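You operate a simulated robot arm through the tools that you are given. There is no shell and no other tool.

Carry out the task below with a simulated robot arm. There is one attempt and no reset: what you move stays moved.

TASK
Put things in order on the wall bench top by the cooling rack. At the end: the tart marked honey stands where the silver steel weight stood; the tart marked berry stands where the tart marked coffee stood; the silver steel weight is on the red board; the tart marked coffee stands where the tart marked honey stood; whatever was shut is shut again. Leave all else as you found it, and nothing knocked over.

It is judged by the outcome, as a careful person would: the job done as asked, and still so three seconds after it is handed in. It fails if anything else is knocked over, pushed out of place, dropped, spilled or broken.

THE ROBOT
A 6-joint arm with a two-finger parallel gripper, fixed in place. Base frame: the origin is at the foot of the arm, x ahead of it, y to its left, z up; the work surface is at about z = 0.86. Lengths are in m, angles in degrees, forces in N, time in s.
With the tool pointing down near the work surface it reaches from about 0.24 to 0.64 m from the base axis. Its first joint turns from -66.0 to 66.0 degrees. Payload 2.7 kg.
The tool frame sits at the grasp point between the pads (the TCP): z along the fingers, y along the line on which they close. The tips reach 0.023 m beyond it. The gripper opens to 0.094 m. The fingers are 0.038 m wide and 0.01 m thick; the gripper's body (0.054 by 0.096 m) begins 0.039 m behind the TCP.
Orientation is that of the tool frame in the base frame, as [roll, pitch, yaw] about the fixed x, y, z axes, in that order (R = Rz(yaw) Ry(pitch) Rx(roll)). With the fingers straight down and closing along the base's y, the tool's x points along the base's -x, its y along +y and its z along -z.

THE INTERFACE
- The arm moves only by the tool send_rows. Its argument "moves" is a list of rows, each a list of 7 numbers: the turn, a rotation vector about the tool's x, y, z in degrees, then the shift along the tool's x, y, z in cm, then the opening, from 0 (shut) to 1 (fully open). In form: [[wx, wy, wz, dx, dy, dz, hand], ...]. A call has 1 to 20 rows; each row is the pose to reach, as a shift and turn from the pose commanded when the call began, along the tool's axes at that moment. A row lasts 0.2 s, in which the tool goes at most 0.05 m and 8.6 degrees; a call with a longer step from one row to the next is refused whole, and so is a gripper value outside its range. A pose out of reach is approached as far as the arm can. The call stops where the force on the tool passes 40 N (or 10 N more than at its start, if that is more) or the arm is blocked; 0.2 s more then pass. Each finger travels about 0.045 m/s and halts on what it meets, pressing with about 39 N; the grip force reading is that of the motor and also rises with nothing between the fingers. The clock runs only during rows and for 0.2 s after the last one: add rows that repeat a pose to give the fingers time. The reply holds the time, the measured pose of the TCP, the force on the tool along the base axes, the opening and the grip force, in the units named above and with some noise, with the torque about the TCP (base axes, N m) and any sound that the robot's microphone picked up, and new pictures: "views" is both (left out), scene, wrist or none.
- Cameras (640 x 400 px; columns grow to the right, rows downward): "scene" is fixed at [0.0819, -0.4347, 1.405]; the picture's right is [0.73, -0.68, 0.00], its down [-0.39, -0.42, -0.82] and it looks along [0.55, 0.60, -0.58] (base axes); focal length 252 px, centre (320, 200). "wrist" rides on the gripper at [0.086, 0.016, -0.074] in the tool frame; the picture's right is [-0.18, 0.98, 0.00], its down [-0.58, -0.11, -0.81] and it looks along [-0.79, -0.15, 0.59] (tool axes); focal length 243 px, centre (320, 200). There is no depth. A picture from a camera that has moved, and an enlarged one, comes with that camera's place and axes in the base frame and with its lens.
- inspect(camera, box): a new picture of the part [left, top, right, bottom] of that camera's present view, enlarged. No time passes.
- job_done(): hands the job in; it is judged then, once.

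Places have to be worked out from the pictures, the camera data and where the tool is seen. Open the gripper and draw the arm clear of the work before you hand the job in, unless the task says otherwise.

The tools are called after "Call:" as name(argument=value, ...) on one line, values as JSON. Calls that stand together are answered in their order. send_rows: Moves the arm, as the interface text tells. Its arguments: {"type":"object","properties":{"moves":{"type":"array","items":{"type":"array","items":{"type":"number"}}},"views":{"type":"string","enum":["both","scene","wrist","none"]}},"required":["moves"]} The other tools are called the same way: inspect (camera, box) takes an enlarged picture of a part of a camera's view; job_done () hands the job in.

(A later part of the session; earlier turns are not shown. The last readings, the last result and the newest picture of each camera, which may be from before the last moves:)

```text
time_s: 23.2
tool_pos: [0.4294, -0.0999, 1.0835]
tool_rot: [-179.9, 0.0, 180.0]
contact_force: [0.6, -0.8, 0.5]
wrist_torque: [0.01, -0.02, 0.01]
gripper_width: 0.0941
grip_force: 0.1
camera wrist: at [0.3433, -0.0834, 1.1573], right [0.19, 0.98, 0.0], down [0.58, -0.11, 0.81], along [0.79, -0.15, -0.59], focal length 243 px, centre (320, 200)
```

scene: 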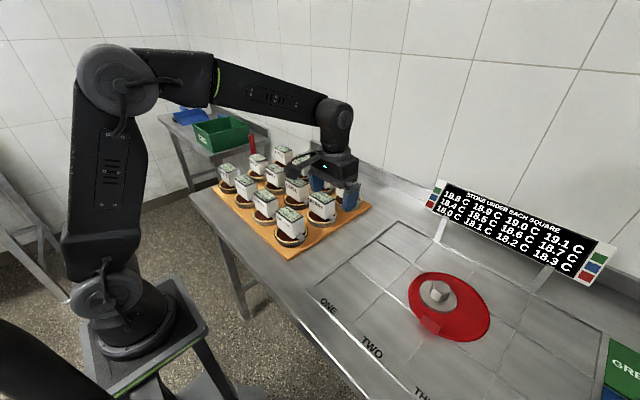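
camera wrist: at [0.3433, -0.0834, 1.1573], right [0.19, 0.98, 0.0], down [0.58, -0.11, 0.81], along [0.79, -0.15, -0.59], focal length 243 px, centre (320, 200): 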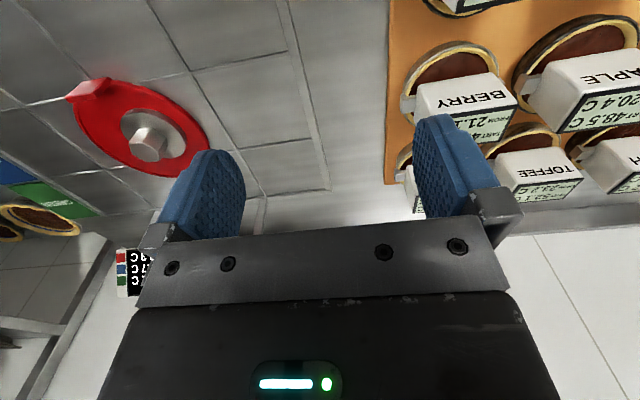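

Tool is straight again. I travel to above the honey tart at (0.520,0.282), z≈1.08.

Call:
send_rows(moves=[[0, 0, 0, -1, 4.25, 0, 1], [0, 0, 0, -2, 8.5, 0, 1], [0, 0, 0, -3, 12.7, 0, 1], [0, 0, 0, -4, 17, 0, 1], [0, 0, 0, -5, 21.2, 0, 1], [0, 0, 0, -6, 25.5, 0, 1], [0, 0, 0, -7, 29.7, 0, 1], [0, 0, 0, -8, 34, 0, 1], [0, 0, 0, -9.06, 38.2, 0, 1], [0, 0, 0, -9.06, 38.2, 0, 1]], views="both")

Call:
inspect(camera="wrist", box=[200, 0, 440, 150])

Call:
inspect(camera="scene", box=[220, 130, 320, 200])

```text
time_s: 25.4
tool_pos: [0.5225, 0.2794, 1.0815]
tool_rot: [180.0, -0.1, 180.0]
contact_force: [-0.1, -0.8, -0.3]
wrist_torque: [-0.04, -0.01, -0.02]
gripper_width: 0.0939
grip_force: 0.1
camera wrist: at [0.4358, 0.2961, 1.1552], right [0.18, 0.98, 0.0], down [0.58, -0.11, 0.81], along [0.79, -0.15, -0.59], focal length 243 px, centre (320, 200)
```

scene: 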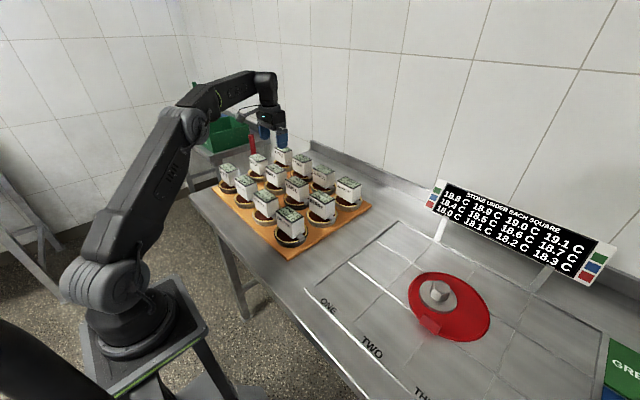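
wrist: 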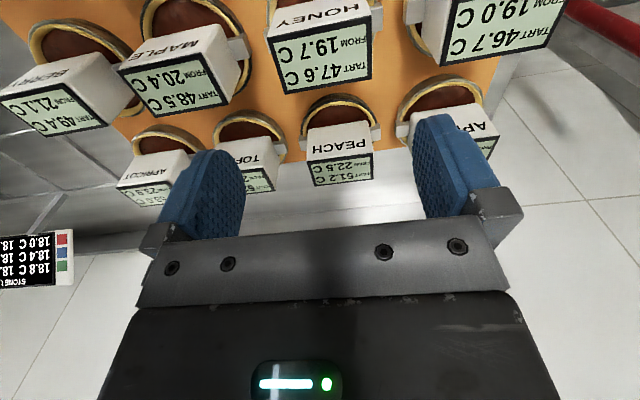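

```text
2.67 times, centred on (320, 75) of wrist
camera zoom: at [0.4358, 0.2961, 1.1552], right [0.18, 0.98, 0.0], down [0.58, -0.11, 0.81], along [0.79, -0.15, -0.59], focal length 647 px, centre (320, 533)
```

zoom: 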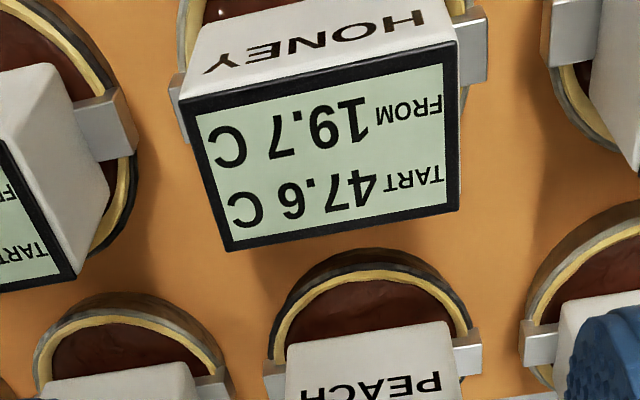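

```text
5.71 times, centred on (270, 165) of scene
camera zoom: at [0.082, -0.4347, 1.405], right [0.73, -0.68, 0.0], down [-0.39, -0.42, -0.82], along [0.55, 0.6, -0.58], focal length 1440 px, centre (606, 400)
```

zoom: 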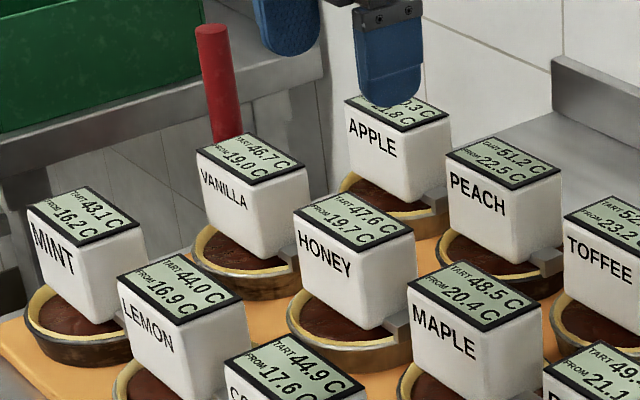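

The honey box centre measures (0.5195,0.2825), aligned with the base axes. I correct 3 mm and descend until the tips are just above the box top, then check.

Call:
send_rows(moves=[[0, 0, 0, 0.28, 0.3, 3, 1], [0, 0, 0, 0.28, 0.3, 6, 1], [0, 0, 0, 0.28, 0.3, 9, 1], [0, 0, 0, 0.28, 0.3, 9, 1]], views="both")

Call:
inspect(camera="scene", box=[230, 130, 330, 200])

Call:
inspect(camera="wrist", box=[140, 0, 520, 240])

```text
time_s: 26.4
tool_pos: [0.5207, 0.2857, 0.9946]
tool_rot: [-180.0, 0.0, 179.9]
contact_force: [-0.9, -0.1, -0.3]
wrist_torque: [0.03, 0.01, 0.01]
gripper_width: 0.094
grip_force: 0.1
camera wrist: at [0.4334, 0.3009, 1.0671], right [0.18, 0.98, 0.0], down [0.58, -0.11, 0.81], along [0.79, -0.15, -0.59], focal length 243 px, centre (320, 200)
```

scene: 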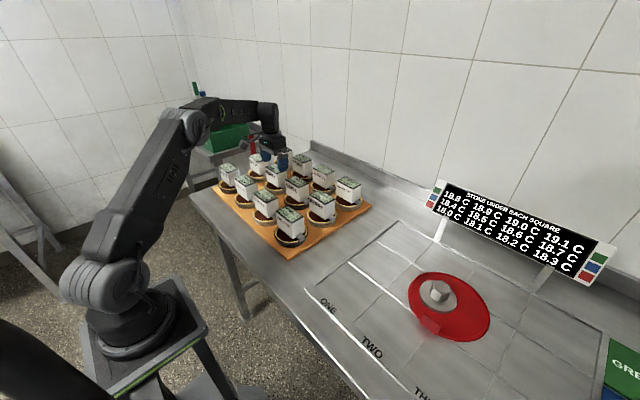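
wrist: 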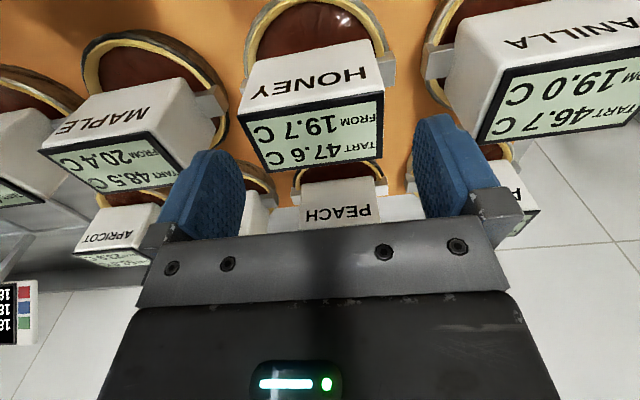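

```text
5.71 times, centred on (280, 165) of scene
camera zoom: at [0.0819, -0.4347, 1.405], right [0.73, -0.68, 0.0], down [-0.39, -0.42, -0.82], along [0.55, 0.6, -0.58], focal length 1440 px, centre (549, 400)
```

zoom: 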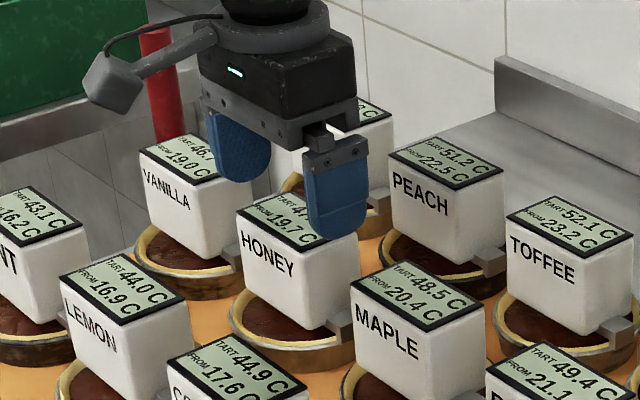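

```text
1.67 times, centred on (330, 120) of wrist
camera zoom: at [0.4334, 0.3009, 1.0671], right [0.18, 0.98, 0.0], down [0.58, -0.11, 0.81], along [0.79, -0.15, -0.59], focal length 404 px, centre (303, 333)
```

zoom: 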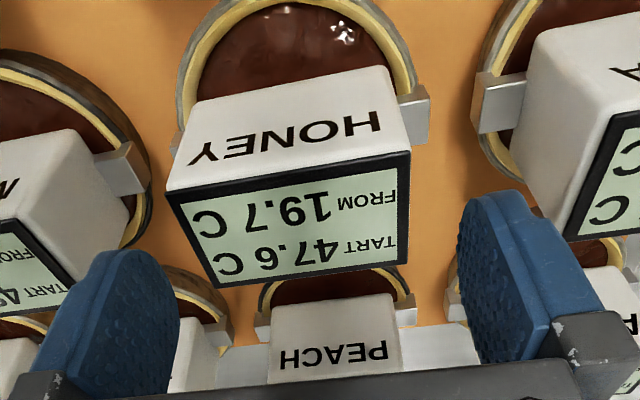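

The box centre re-measures at (0.5192,0.2826), the tool being about 2.5 mm to its +y side; I correct that and descend to TCP z≈0.942 with the open fingers straddling the box.

Call:
send_rows(moves=[[0, 0, 0, 0.1, -0.25, 0.5, 1], [0, 0, 0, 0.1, -0.25, 1.5, 1], [0, 0, 0, 0.1, -0.25, 3, 1], [0, 0, 0, 0.1, -0.25, 4.2, 1], [0, 0, 0, 0.1, -0.25, 5.1, 1], [0, 0, 0, 0.1, -0.25, 5.1, 1]], views="both")

Call:
inspect(camera="scene", box=[230, 130, 330, 200])

Call:
inspect(camera="wrist", box=[140, 0, 520, 240])

```text
time_s: 27.8
tool_pos: [0.5177, 0.2829, 0.9411]
tool_rot: [180.0, 0.0, 180.0]
contact_force: [0.6, -0.1, 0.6]
wrist_torque: [-0.01, -0.03, -0.02]
gripper_width: 0.0936
grip_force: 0.0
camera wrist: at [0.4316, 0.2991, 1.0157], right [0.18, 0.98, 0.0], down [0.58, -0.11, 0.81], along [0.79, -0.15, -0.59], focal length 243 px, centre (320, 200)
```

scene: 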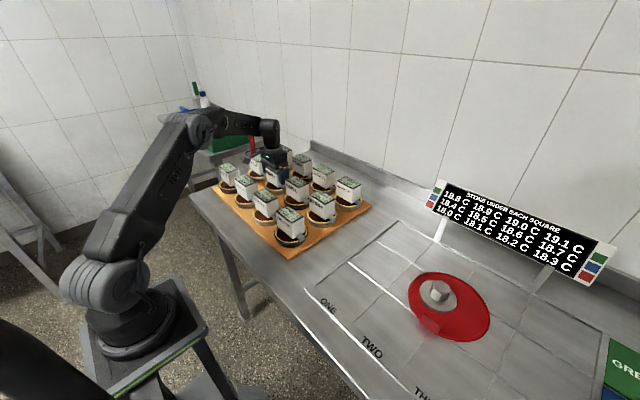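
wrist: 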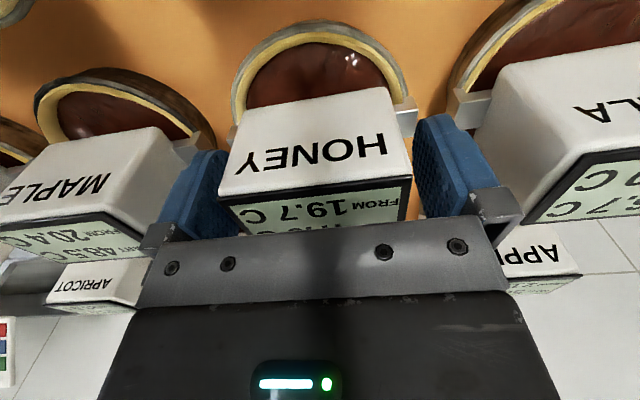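

```text
5.71 times, centred on (280, 165) of scene
camera zoom: at [0.0819, -0.4347, 1.405], right [0.73, -0.68, 0.0], down [-0.39, -0.42, -0.82], along [0.55, 0.6, -0.58], focal length 1440 px, centre (549, 400)
```

zoom: 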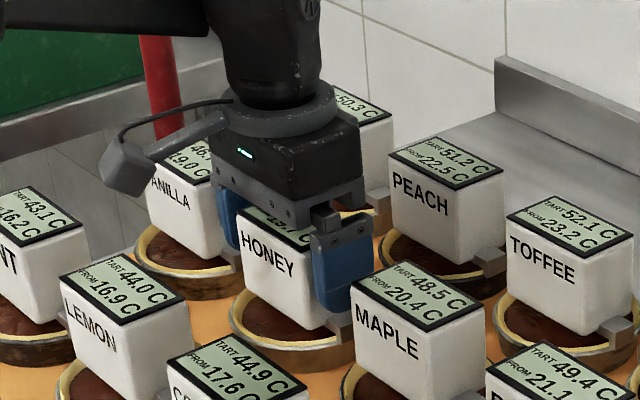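

```text
1.67 times, centred on (330, 120) of wrist
camera zoom: at [0.4316, 0.2991, 1.0157], right [0.18, 0.98, 0.0], down [0.58, -0.11, 0.81], along [0.79, -0.15, -0.59], focal length 404 px, centre (303, 333)
```

zoom: 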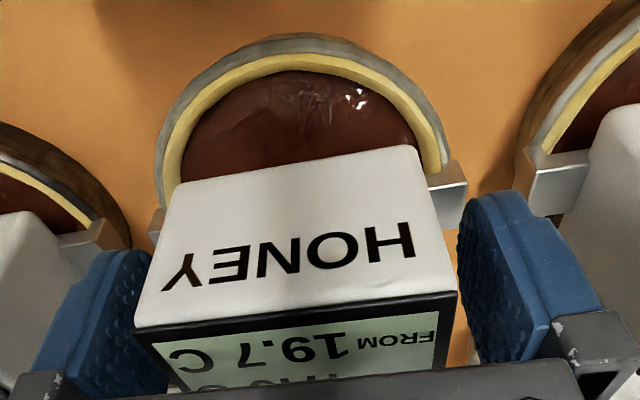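

Fingers straddle the honey box centrally with no contact. I close on it.

Call:
send_rows(moves=[[0, 0, 0, 0, 0, 0, 0.8], [0, 0, 0, 0, 0, 0, 0.6], [0, 0, 0, 0, 0, 0, 0.4], [0, 0, 0, 0, 0, 0, 0.2], [0, 0, 0, 0, 0, 0, 0], [0, 0, 0, 0, 0, 0, 0]], views="wrist")

```text
time_s: 29.2
tool_pos: [0.5183, 0.2833, 0.9436]
tool_rot: [180.0, 0.0, -180.0]
contact_force: [-0.3, -0.6, -0.3]
wrist_torque: [-0.06, -0.02, 0.01]
gripper_width: 0.0757
grip_force: 38.7
camera wrist: at [0.4316, 0.2991, 1.0159], right [0.18, 0.98, 0.0], down [0.58, -0.11, 0.81], along [0.79, -0.15, -0.59], focal length 243 px, centre (320, 200)
```

wrist: 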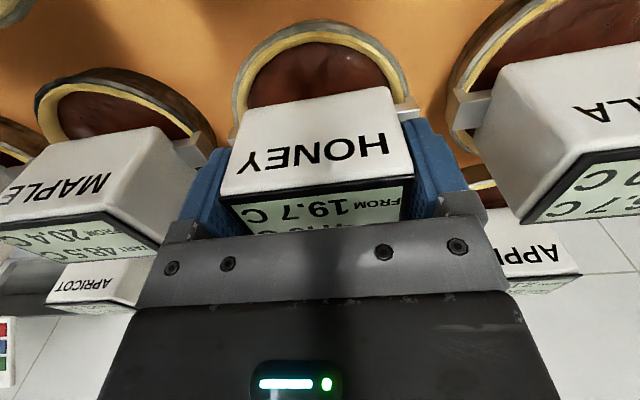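

Held at 75.7 mm, 38.7 N. I lift 1.5 cm slowly and look whether the tin comes along with the box.

Call:
send_rows(moves=[[0, 0, 0, 0, 0, -0.3, 0], [0, 0, 0, 0, 0, -0.8, 0], [0, 0, 0, 0, 0, -1.5, 0], [0, 0, 0, 0, 0, -1.5, 0]], views="both")

Call:
inspect(camera="scene", box=[230, 130, 330, 200])

Call:
inspect(camera="wrist", box=[140, 0, 520, 240])

```text
time_s: 30.2
tool_pos: [0.5176, 0.2835, 0.9582]
tool_rot: [179.9, 0.0, -180.0]
contact_force: [0.8, 0.1, -2.2]
wrist_torque: [0.03, 0.01, 0.01]
gripper_width: 0.0757
grip_force: 38.7
camera wrist: at [0.4316, 0.2996, 1.0313], right [0.18, 0.98, 0.0], down [0.58, -0.11, 0.81], along [0.79, -0.15, -0.59], focal length 243 px, centre (320, 200)
```

scene: 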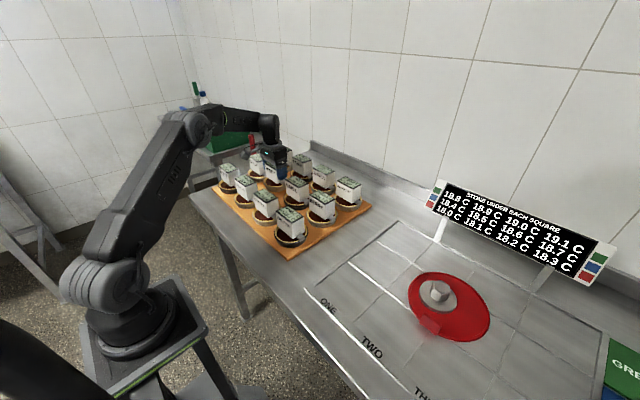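
wrist: 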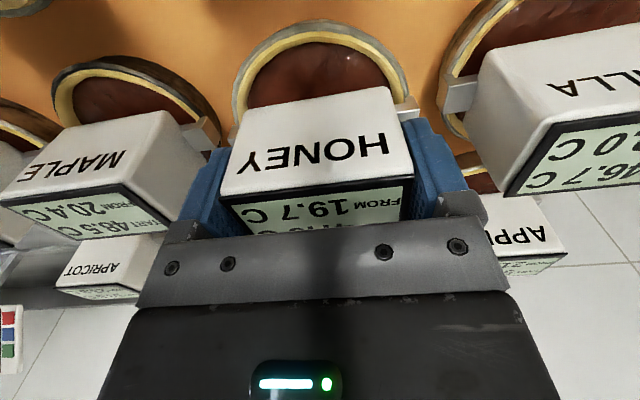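

```text
5.71 times, centred on (280, 165) of scene
camera zoom: at [0.082, -0.4347, 1.405], right [0.73, -0.68, 0.0], down [-0.39, -0.42, -0.82], along [0.55, 0.6, -0.58], focal length 1440 px, centre (549, 400)
```

zoom: 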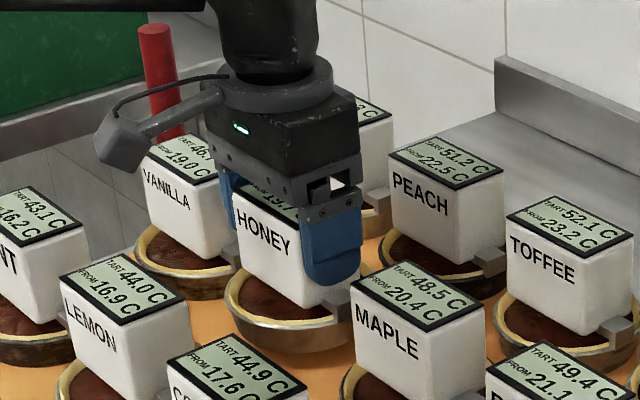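

```text
1.67 times, centred on (330, 120) of wrist
camera zoom: at [0.4316, 0.2996, 1.0313], right [0.18, 0.98, 0.0], down [0.58, -0.11, 0.81], along [0.79, -0.15, -0.59], focal length 404 px, centre (303, 333)
```

zoom: 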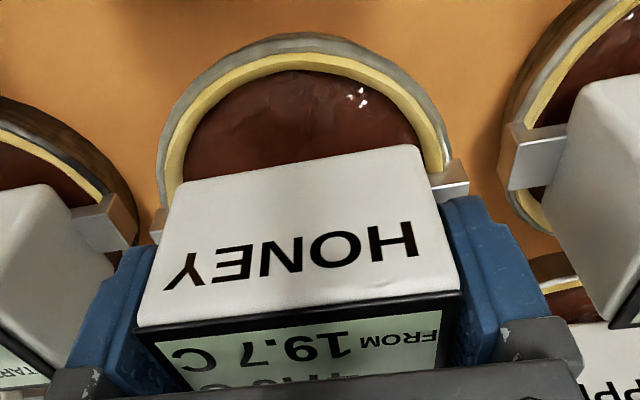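

The whole tart lifts as one (load ~2–3 N). I lift it to z≈1.07 so that its tin clears the other boxes.

Call:
send_rows(moves=[[0, 0, 0, 0, 0, -1.5, 0], [0, 0, 0, 0, 0, -3.5, 0], [0, 0, 0, 0, 0, -6, 0], [0, 0, 0, 0, 0, -8.5, 0], [0, 0, 0, 0, 0, -10.5, 0], [0, 0, 0, 0, 0, -11.5, 0], [0, 0, 0, 0, 0, -11.5, 0]], views="both")

```text
time_s: 31.8
tool_pos: [0.5173, 0.2848, 1.0725]
tool_rot: [-180.0, 0.0, 180.0]
contact_force: [0.1, -1.2, -1.6]
wrist_torque: [0.01, 0.04, -0.02]
gripper_width: 0.0759
grip_force: 39.5
camera wrist: at [0.4306, 0.3002, 1.1462], right [0.18, 0.98, 0.0], down [0.58, -0.11, 0.81], along [0.79, -0.15, -0.59], focal length 243 px, centre (320, 200)
```

scene: 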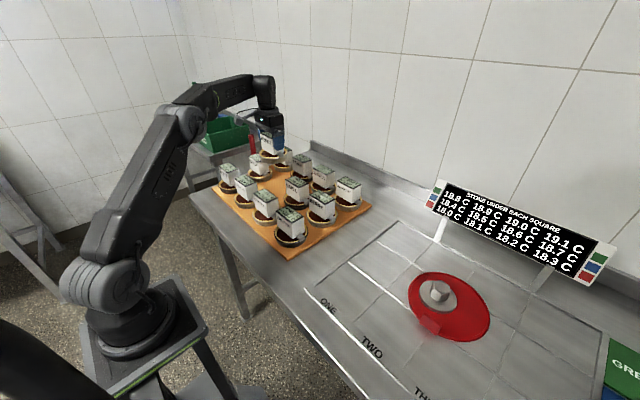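
wrist: 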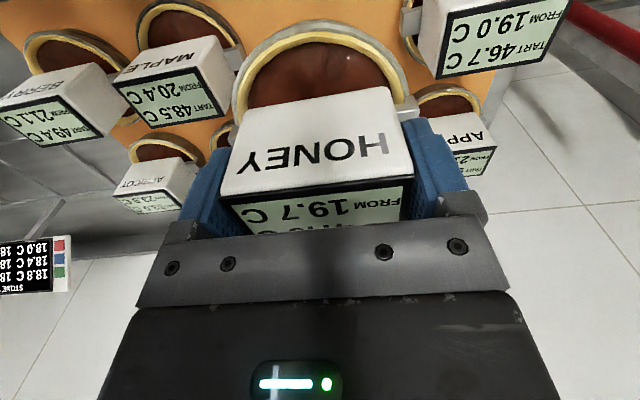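

Clear of the others. I carry it at this height to above the place where the weight stood (0.425,-0.2255).

Call:
send_rows(moves=[[0, 0, 0, 0.3, -1.5, 0, 0], [0, 0, 0, 0.8, -4.5, 0, 0], [0, 0, 0, 1.5, -8.5, 0, 0], [0, 0, 0, 2.2, -12.5, 0, 0], [0, 0, 0, 3.0, -16.5, 0, 0], [0, 0, 0, 3.7, -20.5, 0, 0], [0, 0, 0, 4.4, -24.5, 0, 0], [0, 0, 0, 5.2, -28.5, 0, 0], [0, 0, 0, 5.9, -32.5, 0, 0], [0, 0, 0, 6.6, -36.5, 0, 0], [0, 0, 0, 7.4, -40.5, 0, 0], [0, 0, 0, 8.1, -44.5, 0, 0], [0, 0, 0, 8.7, -48, 0, 0], [0, 0, 0, 9.1, -50.3, 0, 0], [0, 0, 0, 9.2, -50.9, 0, 0], [0, 0, 0, 9.2, -50.9, 0, 0]], views="both")

Call:
inspect(camera="scene", box=[290, 200, 450, 320])

```text
time_s: 35.2
tool_pos: [0.4247, -0.2266, 1.0731]
tool_rot: [-179.9, 0.0, -180.0]
contact_force: [0.2, 0.2, -1.2]
wrist_torque: [-0.03, 0.05, 0.01]
gripper_width: 0.0758
grip_force: 39.1
camera wrist: at [0.3388, -0.2102, 1.1468], right [0.18, 0.98, 0.0], down [0.58, -0.11, 0.81], along [0.79, -0.15, -0.59], focal length 243 px, centre (320, 200)
```

scene: 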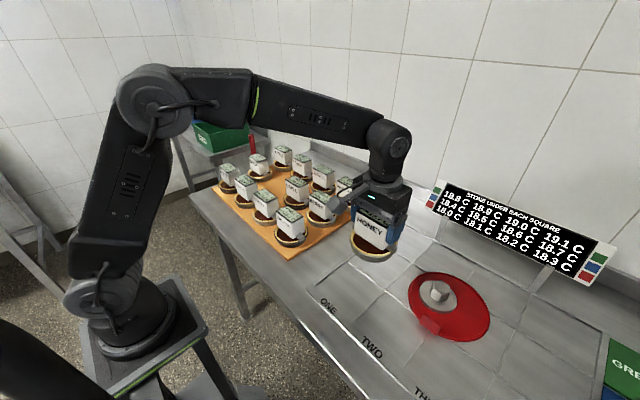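
wrist: 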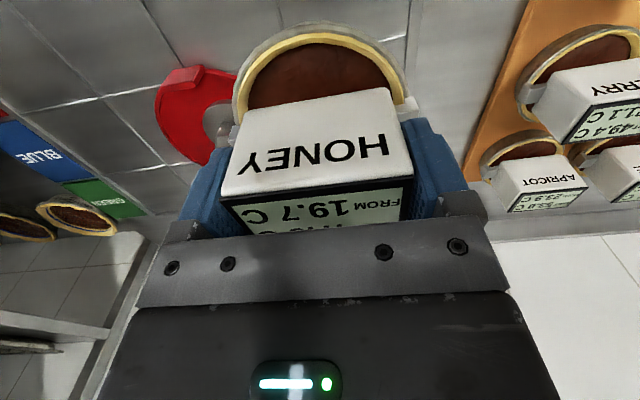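

```text
3.33 times, centred on (370, 260) of scene
camera zoom: at [0.082, -0.4347, 1.4049], right [0.73, -0.68, 0.0], down [-0.39, -0.42, -0.82], along [0.55, 0.6, -0.58], focal length 840 px, centre (153, 0)
```

zoom: 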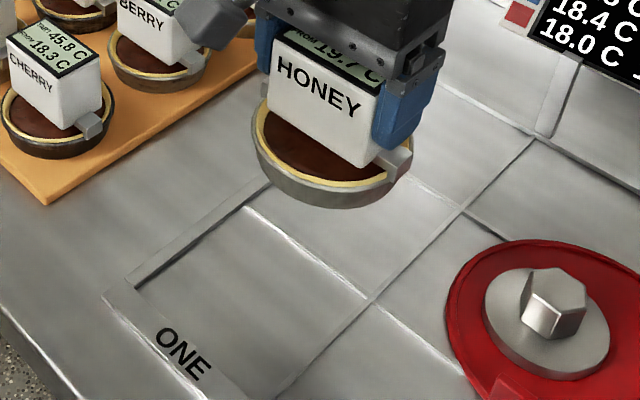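

The honey tart is over the empty place. I lower to TCP z≈0.945, about 1.5 cm above the expected contact.

Call:
send_rows(moves=[[0, 0, 0, 0, 0.05, 2, 0], [0, 0, 0, 0, 0.05, 5, 0], [0, 0, 0, 0, 0.05, 8, 0], [0, 0, 0, 0, 0.05, 10.5, 0], [0, 0, 0, 0, 0.05, 12, 0], [0, 0, 0, 0, 0.05, 12.8, 0], [0, 0, 0, 0, 0.05, 12.8, 0]], views="both")

Call:
inspect(camera="scene", box=[310, 220, 430, 310])

```text
time_s: 36.8
tool_pos: [0.4259, -0.2259, 0.9436]
tool_rot: [180.0, -0.1, 180.0]
contact_force: [0.4, -0.4, -2.7]
wrist_torque: [-0.01, 0.0, 0.0]
gripper_width: 0.0756
grip_force: 38.9
camera wrist: at [0.3395, -0.21, 1.017], right [0.18, 0.98, 0.0], down [0.58, -0.11, 0.81], along [0.79, -0.15, -0.59], focal length 243 px, centre (320, 200)
```

scene: 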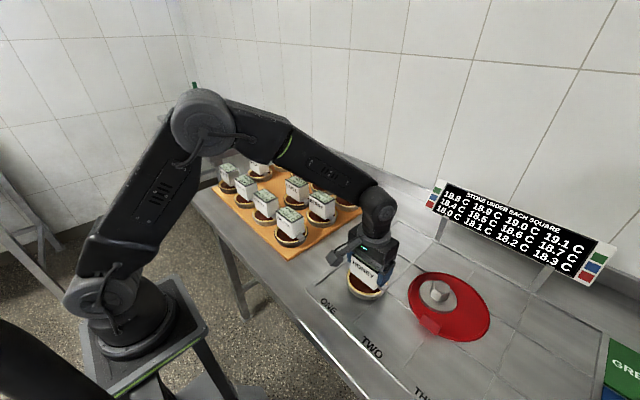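
wrist: 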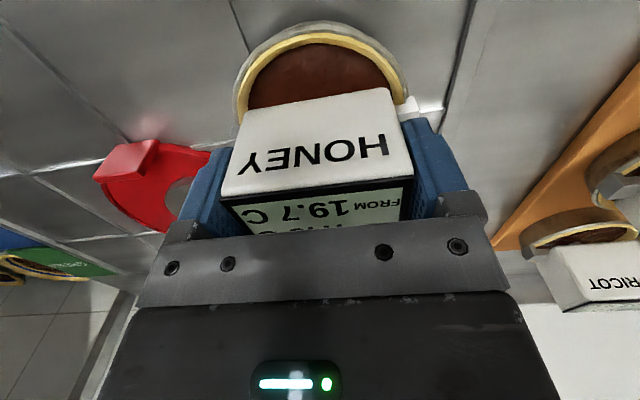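

```text
4.44 times, centred on (370, 265) of scene
camera zoom: at [0.082, -0.4347, 1.4049], right [0.73, -0.68, 0.0], down [-0.39, -0.42, -0.82], along [0.55, 0.6, -0.58], focal length 1120 px, centre (98, -89)
```

zoom: 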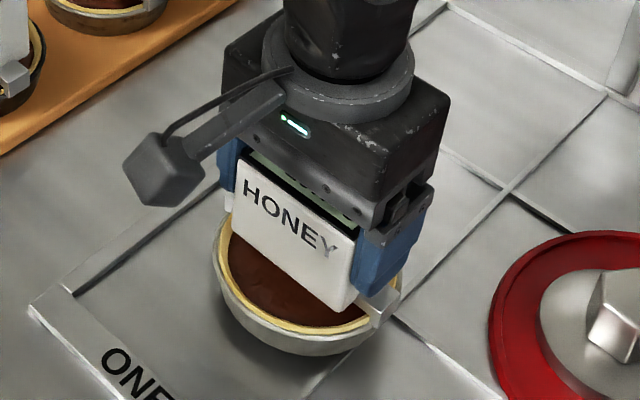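

Still hanging (−2.7 N). I lower 8 mm, then in 2 mm steps, watching the load.

Call:
send_rows(moves=[[0, 0, 0, 0, 0, 0.4, 0], [0, 0, 0, 0, 0, 0.8, 0], [0, 0, 0, 0, 0, 0.8, 0]], views="none")

Call:
send_rows(moves=[[0, 0, 0, 0, 0, 0.2, 0], [0, 0, 0, 0, 0, 0.2, 0]], views="none")

Call:
send_rows(moves=[[0, 0, 0, 0, 0, 0.2, 0], [0, 0, 0, 0, 0, 0.2, 0]], views="none")

```text
time_s: 37.6
tool_pos: [0.4266, -0.2255, 0.938]
tool_rot: [180.0, -0.1, -180.0]
contact_force: [-0.5, -0.4, -1.3]
wrist_torque: [0.03, -0.01, 0.0]
gripper_width: 0.0756
grip_force: 39.4
```

```text
time_s: 38.2
tool_pos: [0.4256, -0.2256, 0.9338]
tool_rot: [-179.9, 0.0, -179.9]
contact_force: [0.2, 0.8, -2.1]
wrist_torque: [-0.01, 0.02, 0.02]
gripper_width: 0.0759
grip_force: 39.3
```

```text
time_s: 38.8
tool_pos: [0.4254, -0.2263, 0.9324]
tool_rot: [-180.0, -0.1, -180.0]
contact_force: [-0.2, -0.3, -1.5]
wrist_torque: [-0.03, 0.04, 0.02]
gripper_width: 0.0757
grip_force: 39.5
```

No contact yet at z≈0.932; I keep lowering gently.

Call:
send_rows(moves=[[0, 0, 0, 0, 0, 0.15, 0], [0, 0, 0, 0, 0, 0.15, 0]], views="none")

Call:
send_rows(moves=[[0, 0, 0, 0, 0, 0.15, 0], [0, 0, 0, 0, 0, 0.15, 0]], views="none")

```text
time_s: 39.4
tool_pos: [0.4251, -0.225, 0.9309]
tool_rot: [180.0, 0.0, 179.9]
contact_force: [0.1, 0.8, -1.1]
wrist_torque: [0.01, 0.0, 0.02]
gripper_width: 0.0756
grip_force: 38.9
```

```text
time_s: 40.0
tool_pos: [0.4263, -0.2245, 0.9298]
tool_rot: [180.0, -0.1, 180.0]
contact_force: [-4.5, 2.3, 12.4]
wrist_torque: [0.46, 0.56, -0.03]
gripper_width: 0.0758
grip_force: 39.3
```

Contact: +12 N at z≈0.930. I ease back up by about 1 mm to unload before releasing.

Call:
send_rows(moves=[[0, 0, 0, 0, 0, -0.1, 0], [0, 0, 0, 0, 0, -0.1, 0]], views="none")

```text
time_s: 40.6
tool_pos: [0.4248, -0.2256, 0.9303]
tool_rot: [-179.9, 0.0, -180.0]
contact_force: [-0.2, 3.2, 5.9]
wrist_torque: [-0.08, 0.14, -0.06]
gripper_width: 0.0759
grip_force: 39.6
```

Still 6 N pressing; another half millimetre up.

Call:
send_rows(moves=[[0, 0, 0, 0, 0, -0.05, 0], [0, 0, 0, 0, 0, -0.05, 0]], views="both")

Call:
inspect(camera="scene", box=[310, 220, 430, 310])

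```text
time_s: 41.2
tool_pos: [0.426, -0.2257, 0.9305]
tool_rot: [-179.9, 0.0, 179.9]
contact_force: [-0.6, -1.1, -1.5]
wrist_torque: [0.0, -0.02, 0.03]
gripper_width: 0.0756
grip_force: 38.7
camera wrist: at [0.3394, -0.2095, 1.0042], right [0.18, 0.98, 0.0], down [0.58, -0.11, 0.81], along [0.79, -0.15, -0.59], focal length 243 px, centre (320, 200)
```

scene: 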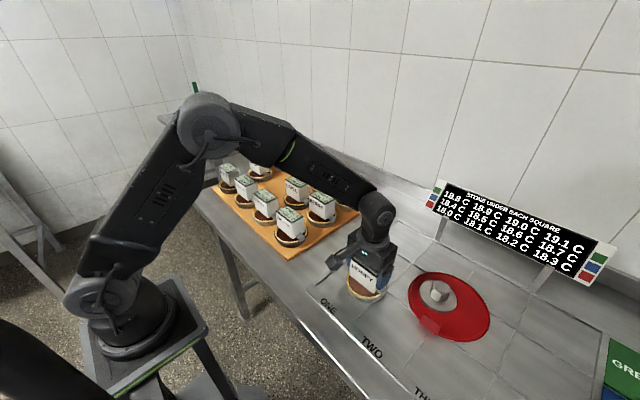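
wrist: 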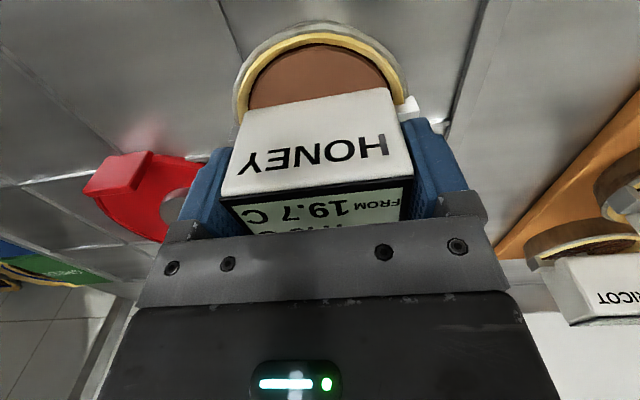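

```text
4.44 times, centred on (370, 265) of scene
camera zoom: at [0.082, -0.4347, 1.4049], right [0.73, -0.68, 0.0], down [-0.39, -0.42, -0.82], along [0.55, 0.6, -0.58], focal length 1120 px, centre (98, -89)
```

zoom: 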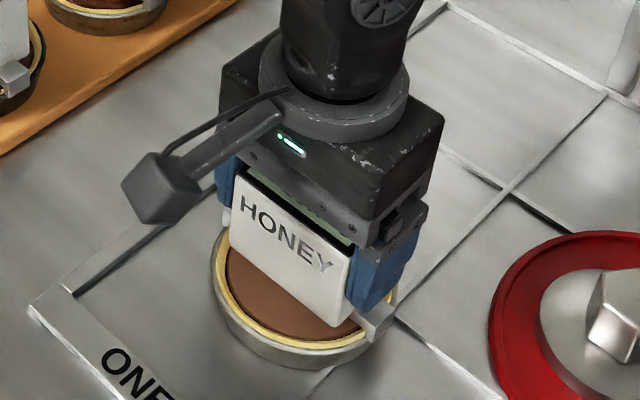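

Now essentially unloaded and sitting at the surface. I open the gripper slowly.

Call:
send_rows(moves=[[0, 0, 0, 0, 0, 0, 0.82], [0, 0, 0, 0, 0, 0, 0.88], [0, 0, 0, 0, 0, 0, 0.95], [0, 0, 0, 0, 0, 0, 1], [0, 0, 0, 0, 0, 0, 1]], views="both")

Call:
inspect(camera="scene", box=[310, 220, 430, 310])

Call:
inspect(camera="wrist", box=[140, 0, 520, 240])

```text
time_s: 42.4
tool_pos: [0.4263, -0.2255, 0.9313]
tool_rot: [180.0, 0.0, -179.9]
contact_force: [-0.6, 0.1, 0.3]
wrist_torque: [0.03, 0.01, -0.01]
gripper_width: 0.094
grip_force: 0.1
camera wrist: at [0.3396, -0.2095, 1.0046], right [0.18, 0.98, 0.0], down [0.58, -0.11, 0.81], along [0.79, -0.15, -0.59], focal length 243 px, centre (320, 200)
```

scene: 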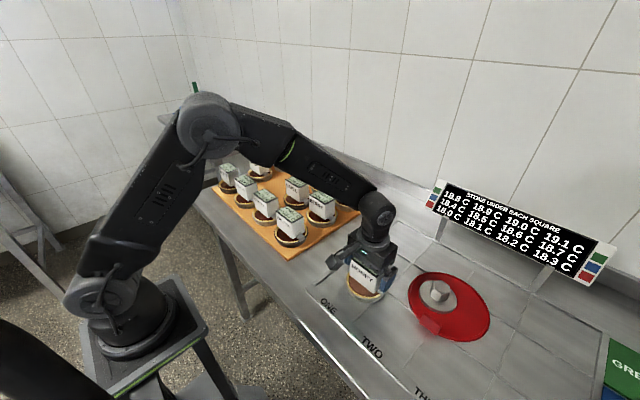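
wrist: 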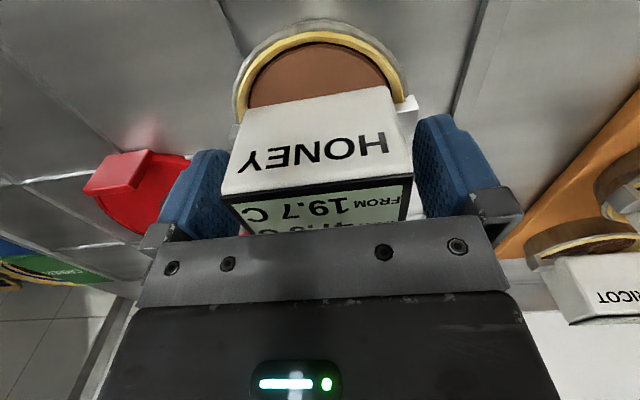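

```text
4.44 times, centred on (370, 265) of scene
camera zoom: at [0.0819, -0.4347, 1.405], right [0.73, -0.68, 0.0], down [-0.39, -0.42, -0.82], along [0.55, 0.6, -0.58], focal length 1120 px, centre (98, -89)
```

zoom: 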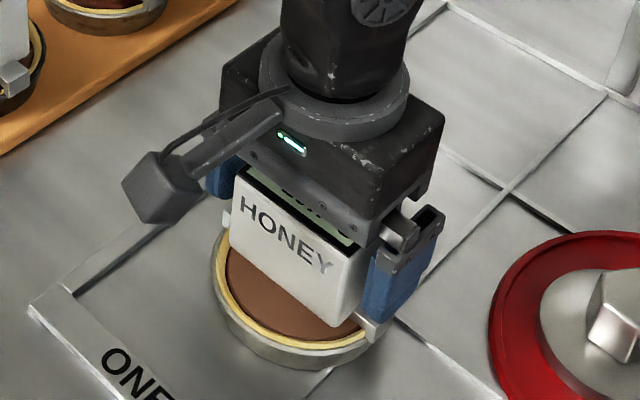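

```text
1.67 times, centred on (330, 120) of wrist
camera zoom: at [0.3396, -0.2095, 1.0046], right [0.18, 0.98, 0.0], down [0.58, -0.11, 0.81], along [0.79, -0.15, -0.59], focal length 404 px, centre (303, 333)
```

zoom: 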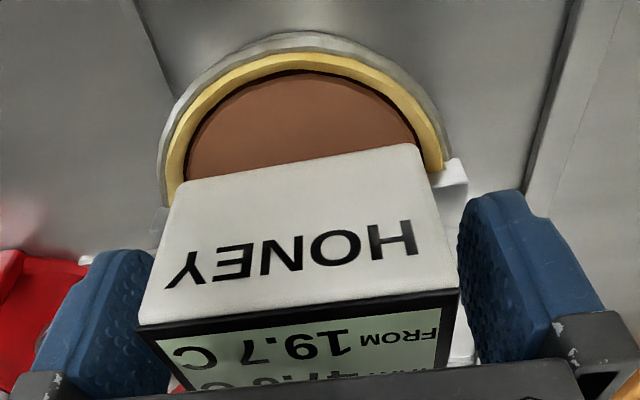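

Released: fingers are open on both sides, and the tart stands upright on the spot (its filling now looks lighter). I raise straight up and look at it and its display.

Call:
send_rows(moves=[[0, 0, 0, 0, 0, -1, 1], [0, 0, 0, 0, 0, -3, 1], [0, 0, 0, 0, 0, -6, 1], [0, 0, 0, 0, 0, -10, 1], [0, 0, 0, 0, 0, -14, 1], [0, 0, 0, 0, 0, -15, 1], [0, 0, 0, 0, 0, -15, 1]], views="both")

Call:
inspect(camera="scene", box=[310, 220, 510, 345])

Call:
inspect(camera="scene", box=[425, 175, 620, 290])

Call:
inspect(camera="wrist", box=[230, 0, 430, 125])

```text
time_s: 44.0
tool_pos: [0.4254, -0.2253, 1.0813]
tool_rot: [180.0, 0.0, -180.0]
contact_force: [0.6, -0.1, 0.2]
wrist_torque: [0.0, 0.02, 0.0]
gripper_width: 0.0941
grip_force: 0.0
camera wrist: at [0.3393, -0.2092, 1.155], right [0.18, 0.98, 0.0], down [0.58, -0.11, 0.81], along [0.79, -0.15, -0.59], focal length 243 px, centre (320, 200)
```

scene: 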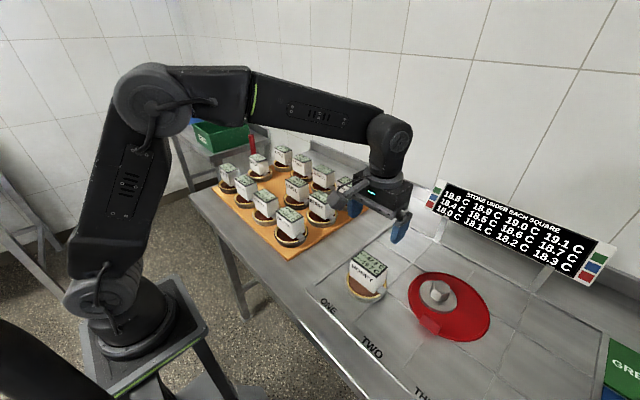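
wrist: 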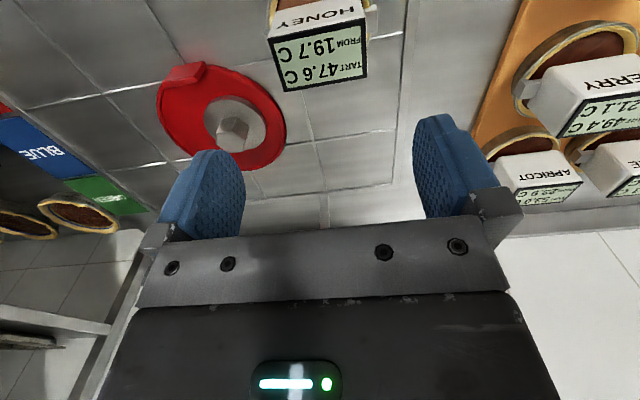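

```text
3.20 times, centred on (410, 282) of scene
camera zoom: at [0.0819, -0.4347, 1.405], right [0.73, -0.68, 0.0], down [-0.39, -0.42, -0.82], along [0.55, 0.6, -0.58], focal length 807 px, centre (32, -64)
```

zoom: 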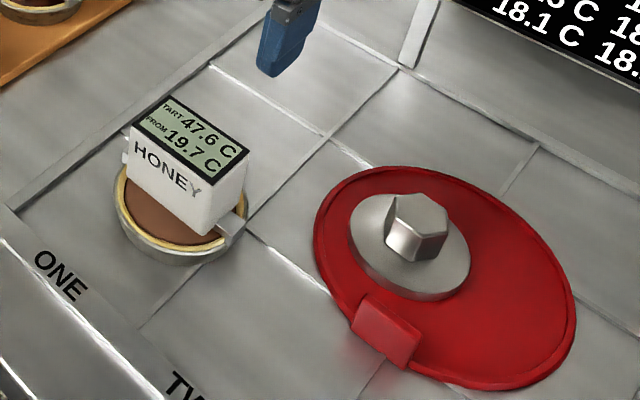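

```text
3.28 times, centred on (522, 232) of scene
camera zoom: at [0.0819, -0.4347, 1.405], right [0.73, -0.68, 0.0], down [-0.39, -0.42, -0.82], along [0.55, 0.6, -0.58], focal length 827 px, centre (-345, 93)
```

zoom: 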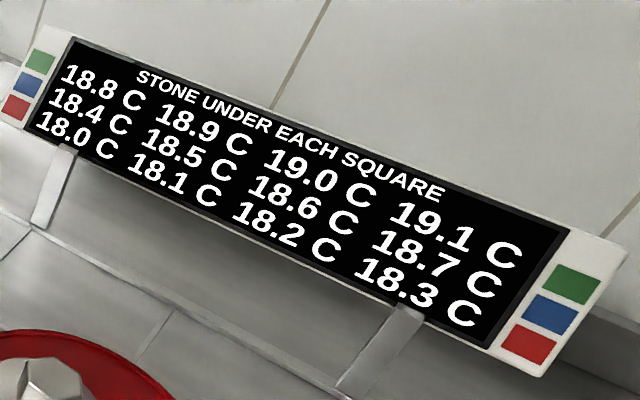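

```text
3.20 times, centred on (330, 62) of wrist
camera zoom: at [0.3393, -0.2092, 1.155], right [0.18, 0.98, 0.0], down [0.58, -0.11, 0.81], along [0.79, -0.15, -0.59], focal length 776 px, centre (288, 640)
```

zoom: 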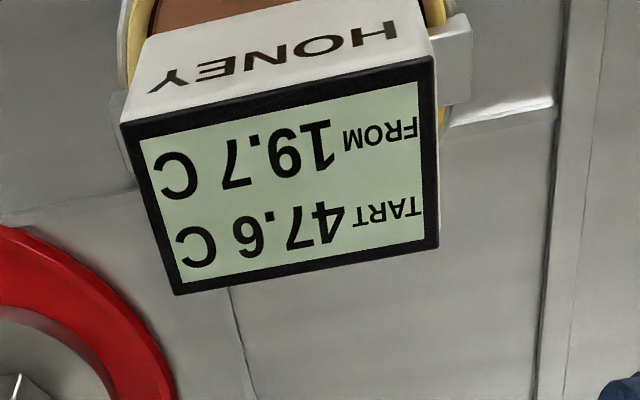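

The tart stands upright; its filling looks paler than the others, so I'll look closely at it to understand why, comparing with an untouched tart.

Call:
inspect(camera="scene", box=[335, 240, 399, 305])

Call:
inspect(camera="scene", box=[265, 200, 330, 255])

```text
6.15 times, centred on (367, 272) of scene
camera zoom: at [0.0819, -0.4347, 1.405], right [0.73, -0.68, 0.0], down [-0.39, -0.42, -0.82], along [0.55, 0.6, -0.58], focal length 1551 px, centre (31, -246)
```

zoom: 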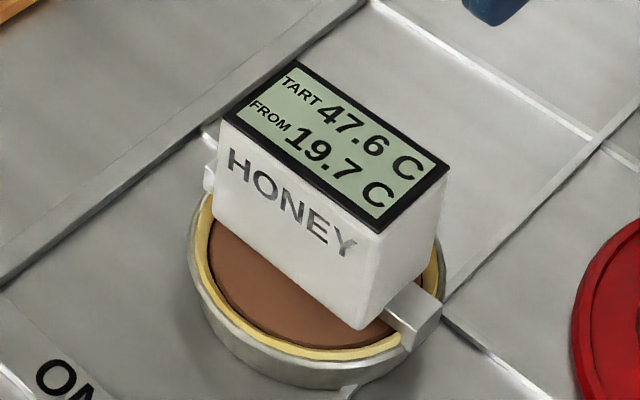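

```text
7.27 times, centred on (298, 228) of scene
camera zoom: at [0.0819, -0.4347, 1.405], right [0.73, -0.68, 0.0], down [-0.39, -0.42, -0.82], along [0.55, 0.6, -0.58], focal length 1833 px, centre (484, 0)
```

zoom: 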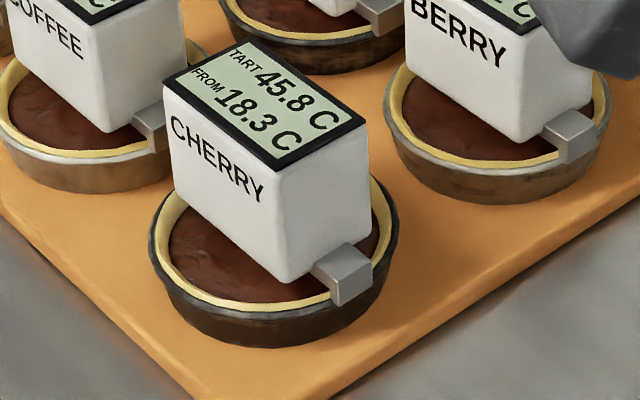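

The honey box centre measures (0.427,-0.226), matching where the weight stood; the tart is upright and whole, and its new look seems to come from standing on the cold stone, which the task asks for. Next I go to above the coffee tart at (0.395,0.157).

Call:
send_rows(moves=[[0, 0, 0, 0.3, 4.2, 0, 1], [0, 0, 0, 0.6, 8.5, 0, 1], [0, 0, 0, 1, 12.7, 0, 1], [0, 0, 0, 1.3, 17, 0, 1], [0, 0, 0, 1.7, 21.2, 0, 1], [0, 0, 0, 2, 25.5, 0, 1], [0, 0, 0, 2.3, 29.7, 0, 1], [0, 0, 0, 2.7, 34, 0, 1], [0, 0, 0, 3, 38.2, 0, 1], [0, 0, 0, 3, 38.2, 0, 1], [0, 0, 0, 3, 38.2, 0, 1]], views="both")

Call:
inspect(camera="wrist", box=[200, 0, 440, 150])

```text
time_s: 46.4
tool_pos: [0.3959, 0.1569, 1.0795]
tool_rot: [179.9, 0.0, -180.0]
contact_force: [0.3, 1.0, -0.1]
wrist_torque: [-0.01, 0.0, -0.01]
gripper_width: 0.094
grip_force: 0.0
camera wrist: at [0.309, 0.1724, 1.1523], right [0.18, 0.98, 0.0], down [0.58, -0.11, 0.81], along [0.79, -0.15, -0.59], focal length 243 px, centre (320, 200)
```

scene: 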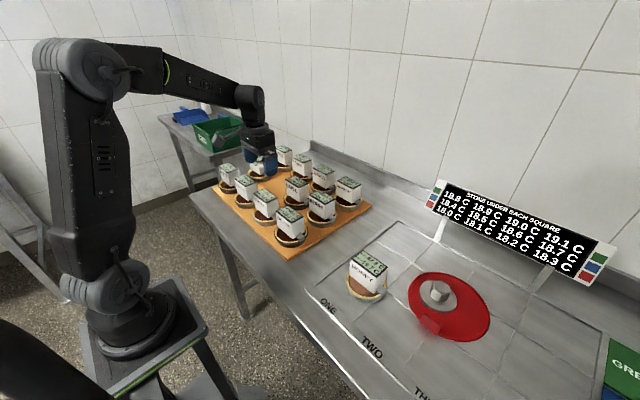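
wrist: 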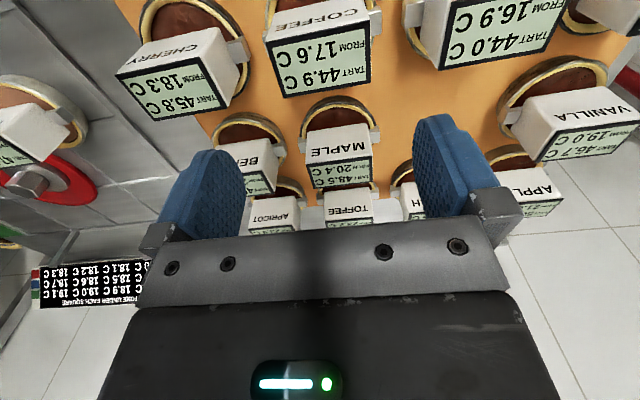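

```text
2.67 times, centred on (320, 75) of wrist
camera zoom: at [0.309, 0.1724, 1.1523], right [0.18, 0.98, 0.0], down [0.58, -0.11, 0.81], along [0.79, -0.15, -0.59], focal length 647 px, centre (320, 533)
```

zoom: 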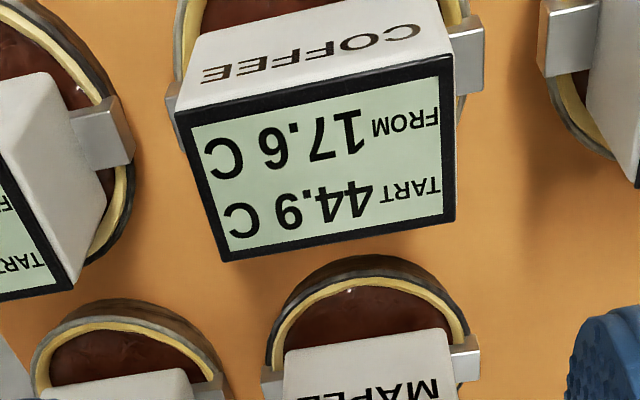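

Coffee's box centre measures (0.3944,0.1574); the tool is within 1 mm of it. I descend in one go to TCP z≈0.942 with a slow final stretch.

Call:
send_rows(moves=[[0, 0, 0, 0.05, 0.1, 3, 1], [0, 0, 0, 0.05, 0.1, 6, 1], [0, 0, 0, 0.05, 0.1, 8.5, 1], [0, 0, 0, 0.05, 0.1, 8.7, 1], [0, 0, 0, 0.05, 0.1, 9.5, 1], [0, 0, 0, 0.05, 0.1, 10.8, 1], [0, 0, 0, 0.05, 0.1, 12, 1], [0, 0, 0, 0.05, 0.1, 13, 1], [0, 0, 0, 0.05, 0.1, 13.65, 1], [0, 0, 0, 0.05, 0.1, 13.65, 1]], views="both")

Call:
inspect(camera="scene", box=[210, 150, 310, 220])

Call:
inspect(camera="wrist", box=[140, 0, 520, 240])

```text
time_s: 48.6
tool_pos: [0.397, 0.1576, 0.9442]
tool_rot: [180.0, 0.1, -180.0]
contact_force: [0.1, 0.5, 0.0]
wrist_torque: [0.0, 0.01, 0.0]
gripper_width: 0.0939
grip_force: 0.0
camera wrist: at [0.3104, 0.1736, 1.0175], right [0.18, 0.98, 0.0], down [0.58, -0.11, 0.81], along [0.79, -0.15, -0.59], focal length 243 px, centre (320, 200)
```

scene: 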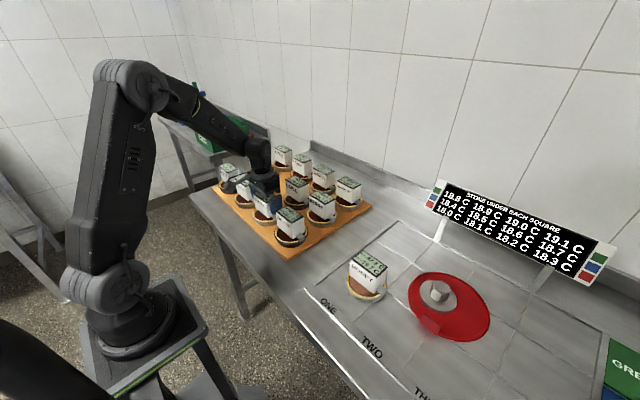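
wrist: 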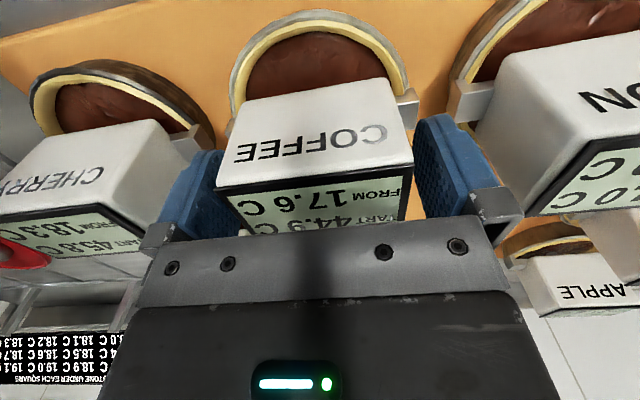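

```text
5.71 times, centred on (260, 185) of scene
camera zoom: at [0.0819, -0.4347, 1.405], right [0.73, -0.68, 0.0], down [-0.39, -0.42, -0.82], along [0.55, 0.6, -0.58], focal length 1440 px, centre (663, 286)
```

zoom: 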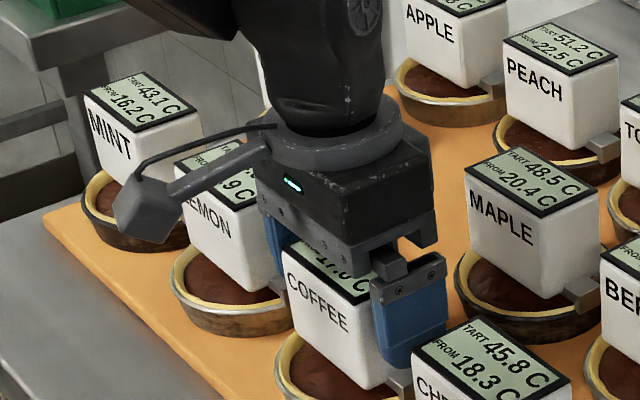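

```text
1.67 times, centred on (330, 120) of wrist
camera zoom: at [0.3104, 0.1736, 1.0175], right [0.18, 0.98, 0.0], down [0.58, -0.11, 0.81], along [0.79, -0.15, -0.59], focal length 404 px, centre (303, 333)
```

zoom: 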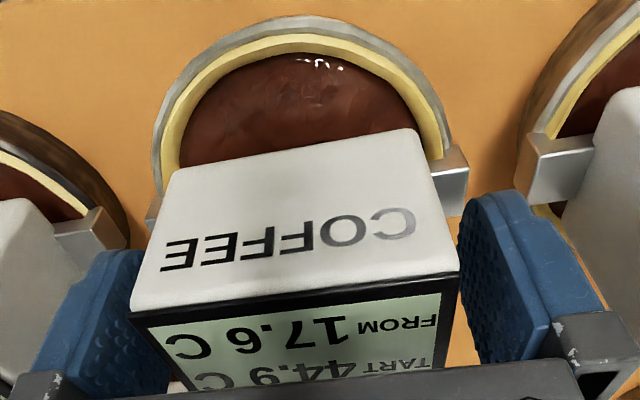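

Fingers straddle the coffee box with clearance on both sides (cherry and lemon not touched). I close and then lift 1.5 cm.

Call:
send_rows(moves=[[0, 0, 0, 0, 0, 0, 0.8], [0, 0, 0, 0, 0, 0, 0.6], [0, 0, 0, 0, 0, 0, 0.4], [0, 0, 0, 0, 0, 0, 0.2], [0, 0, 0, 0, 0, 0, 0], [0, 0, 0, 0, 0, 0, 0]], views="wrist")

```text
time_s: 50.0
tool_pos: [0.3965, 0.1575, 0.9444]
tool_rot: [179.9, 0.0, 180.0]
contact_force: [0.2, -0.6, -0.5]
wrist_torque: [-0.01, -0.03, -0.03]
gripper_width: 0.0759
grip_force: 38.6
camera wrist: at [0.3103, 0.1736, 1.0175], right [0.18, 0.98, 0.0], down [0.58, -0.11, 0.81], along [0.79, -0.15, -0.59], focal length 243 px, centre (320, 200)
```

wrist: 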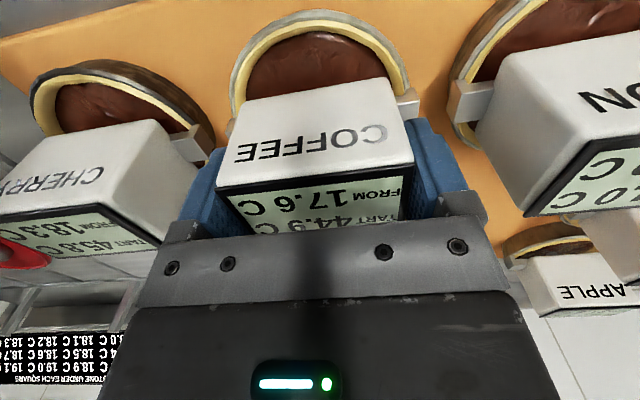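

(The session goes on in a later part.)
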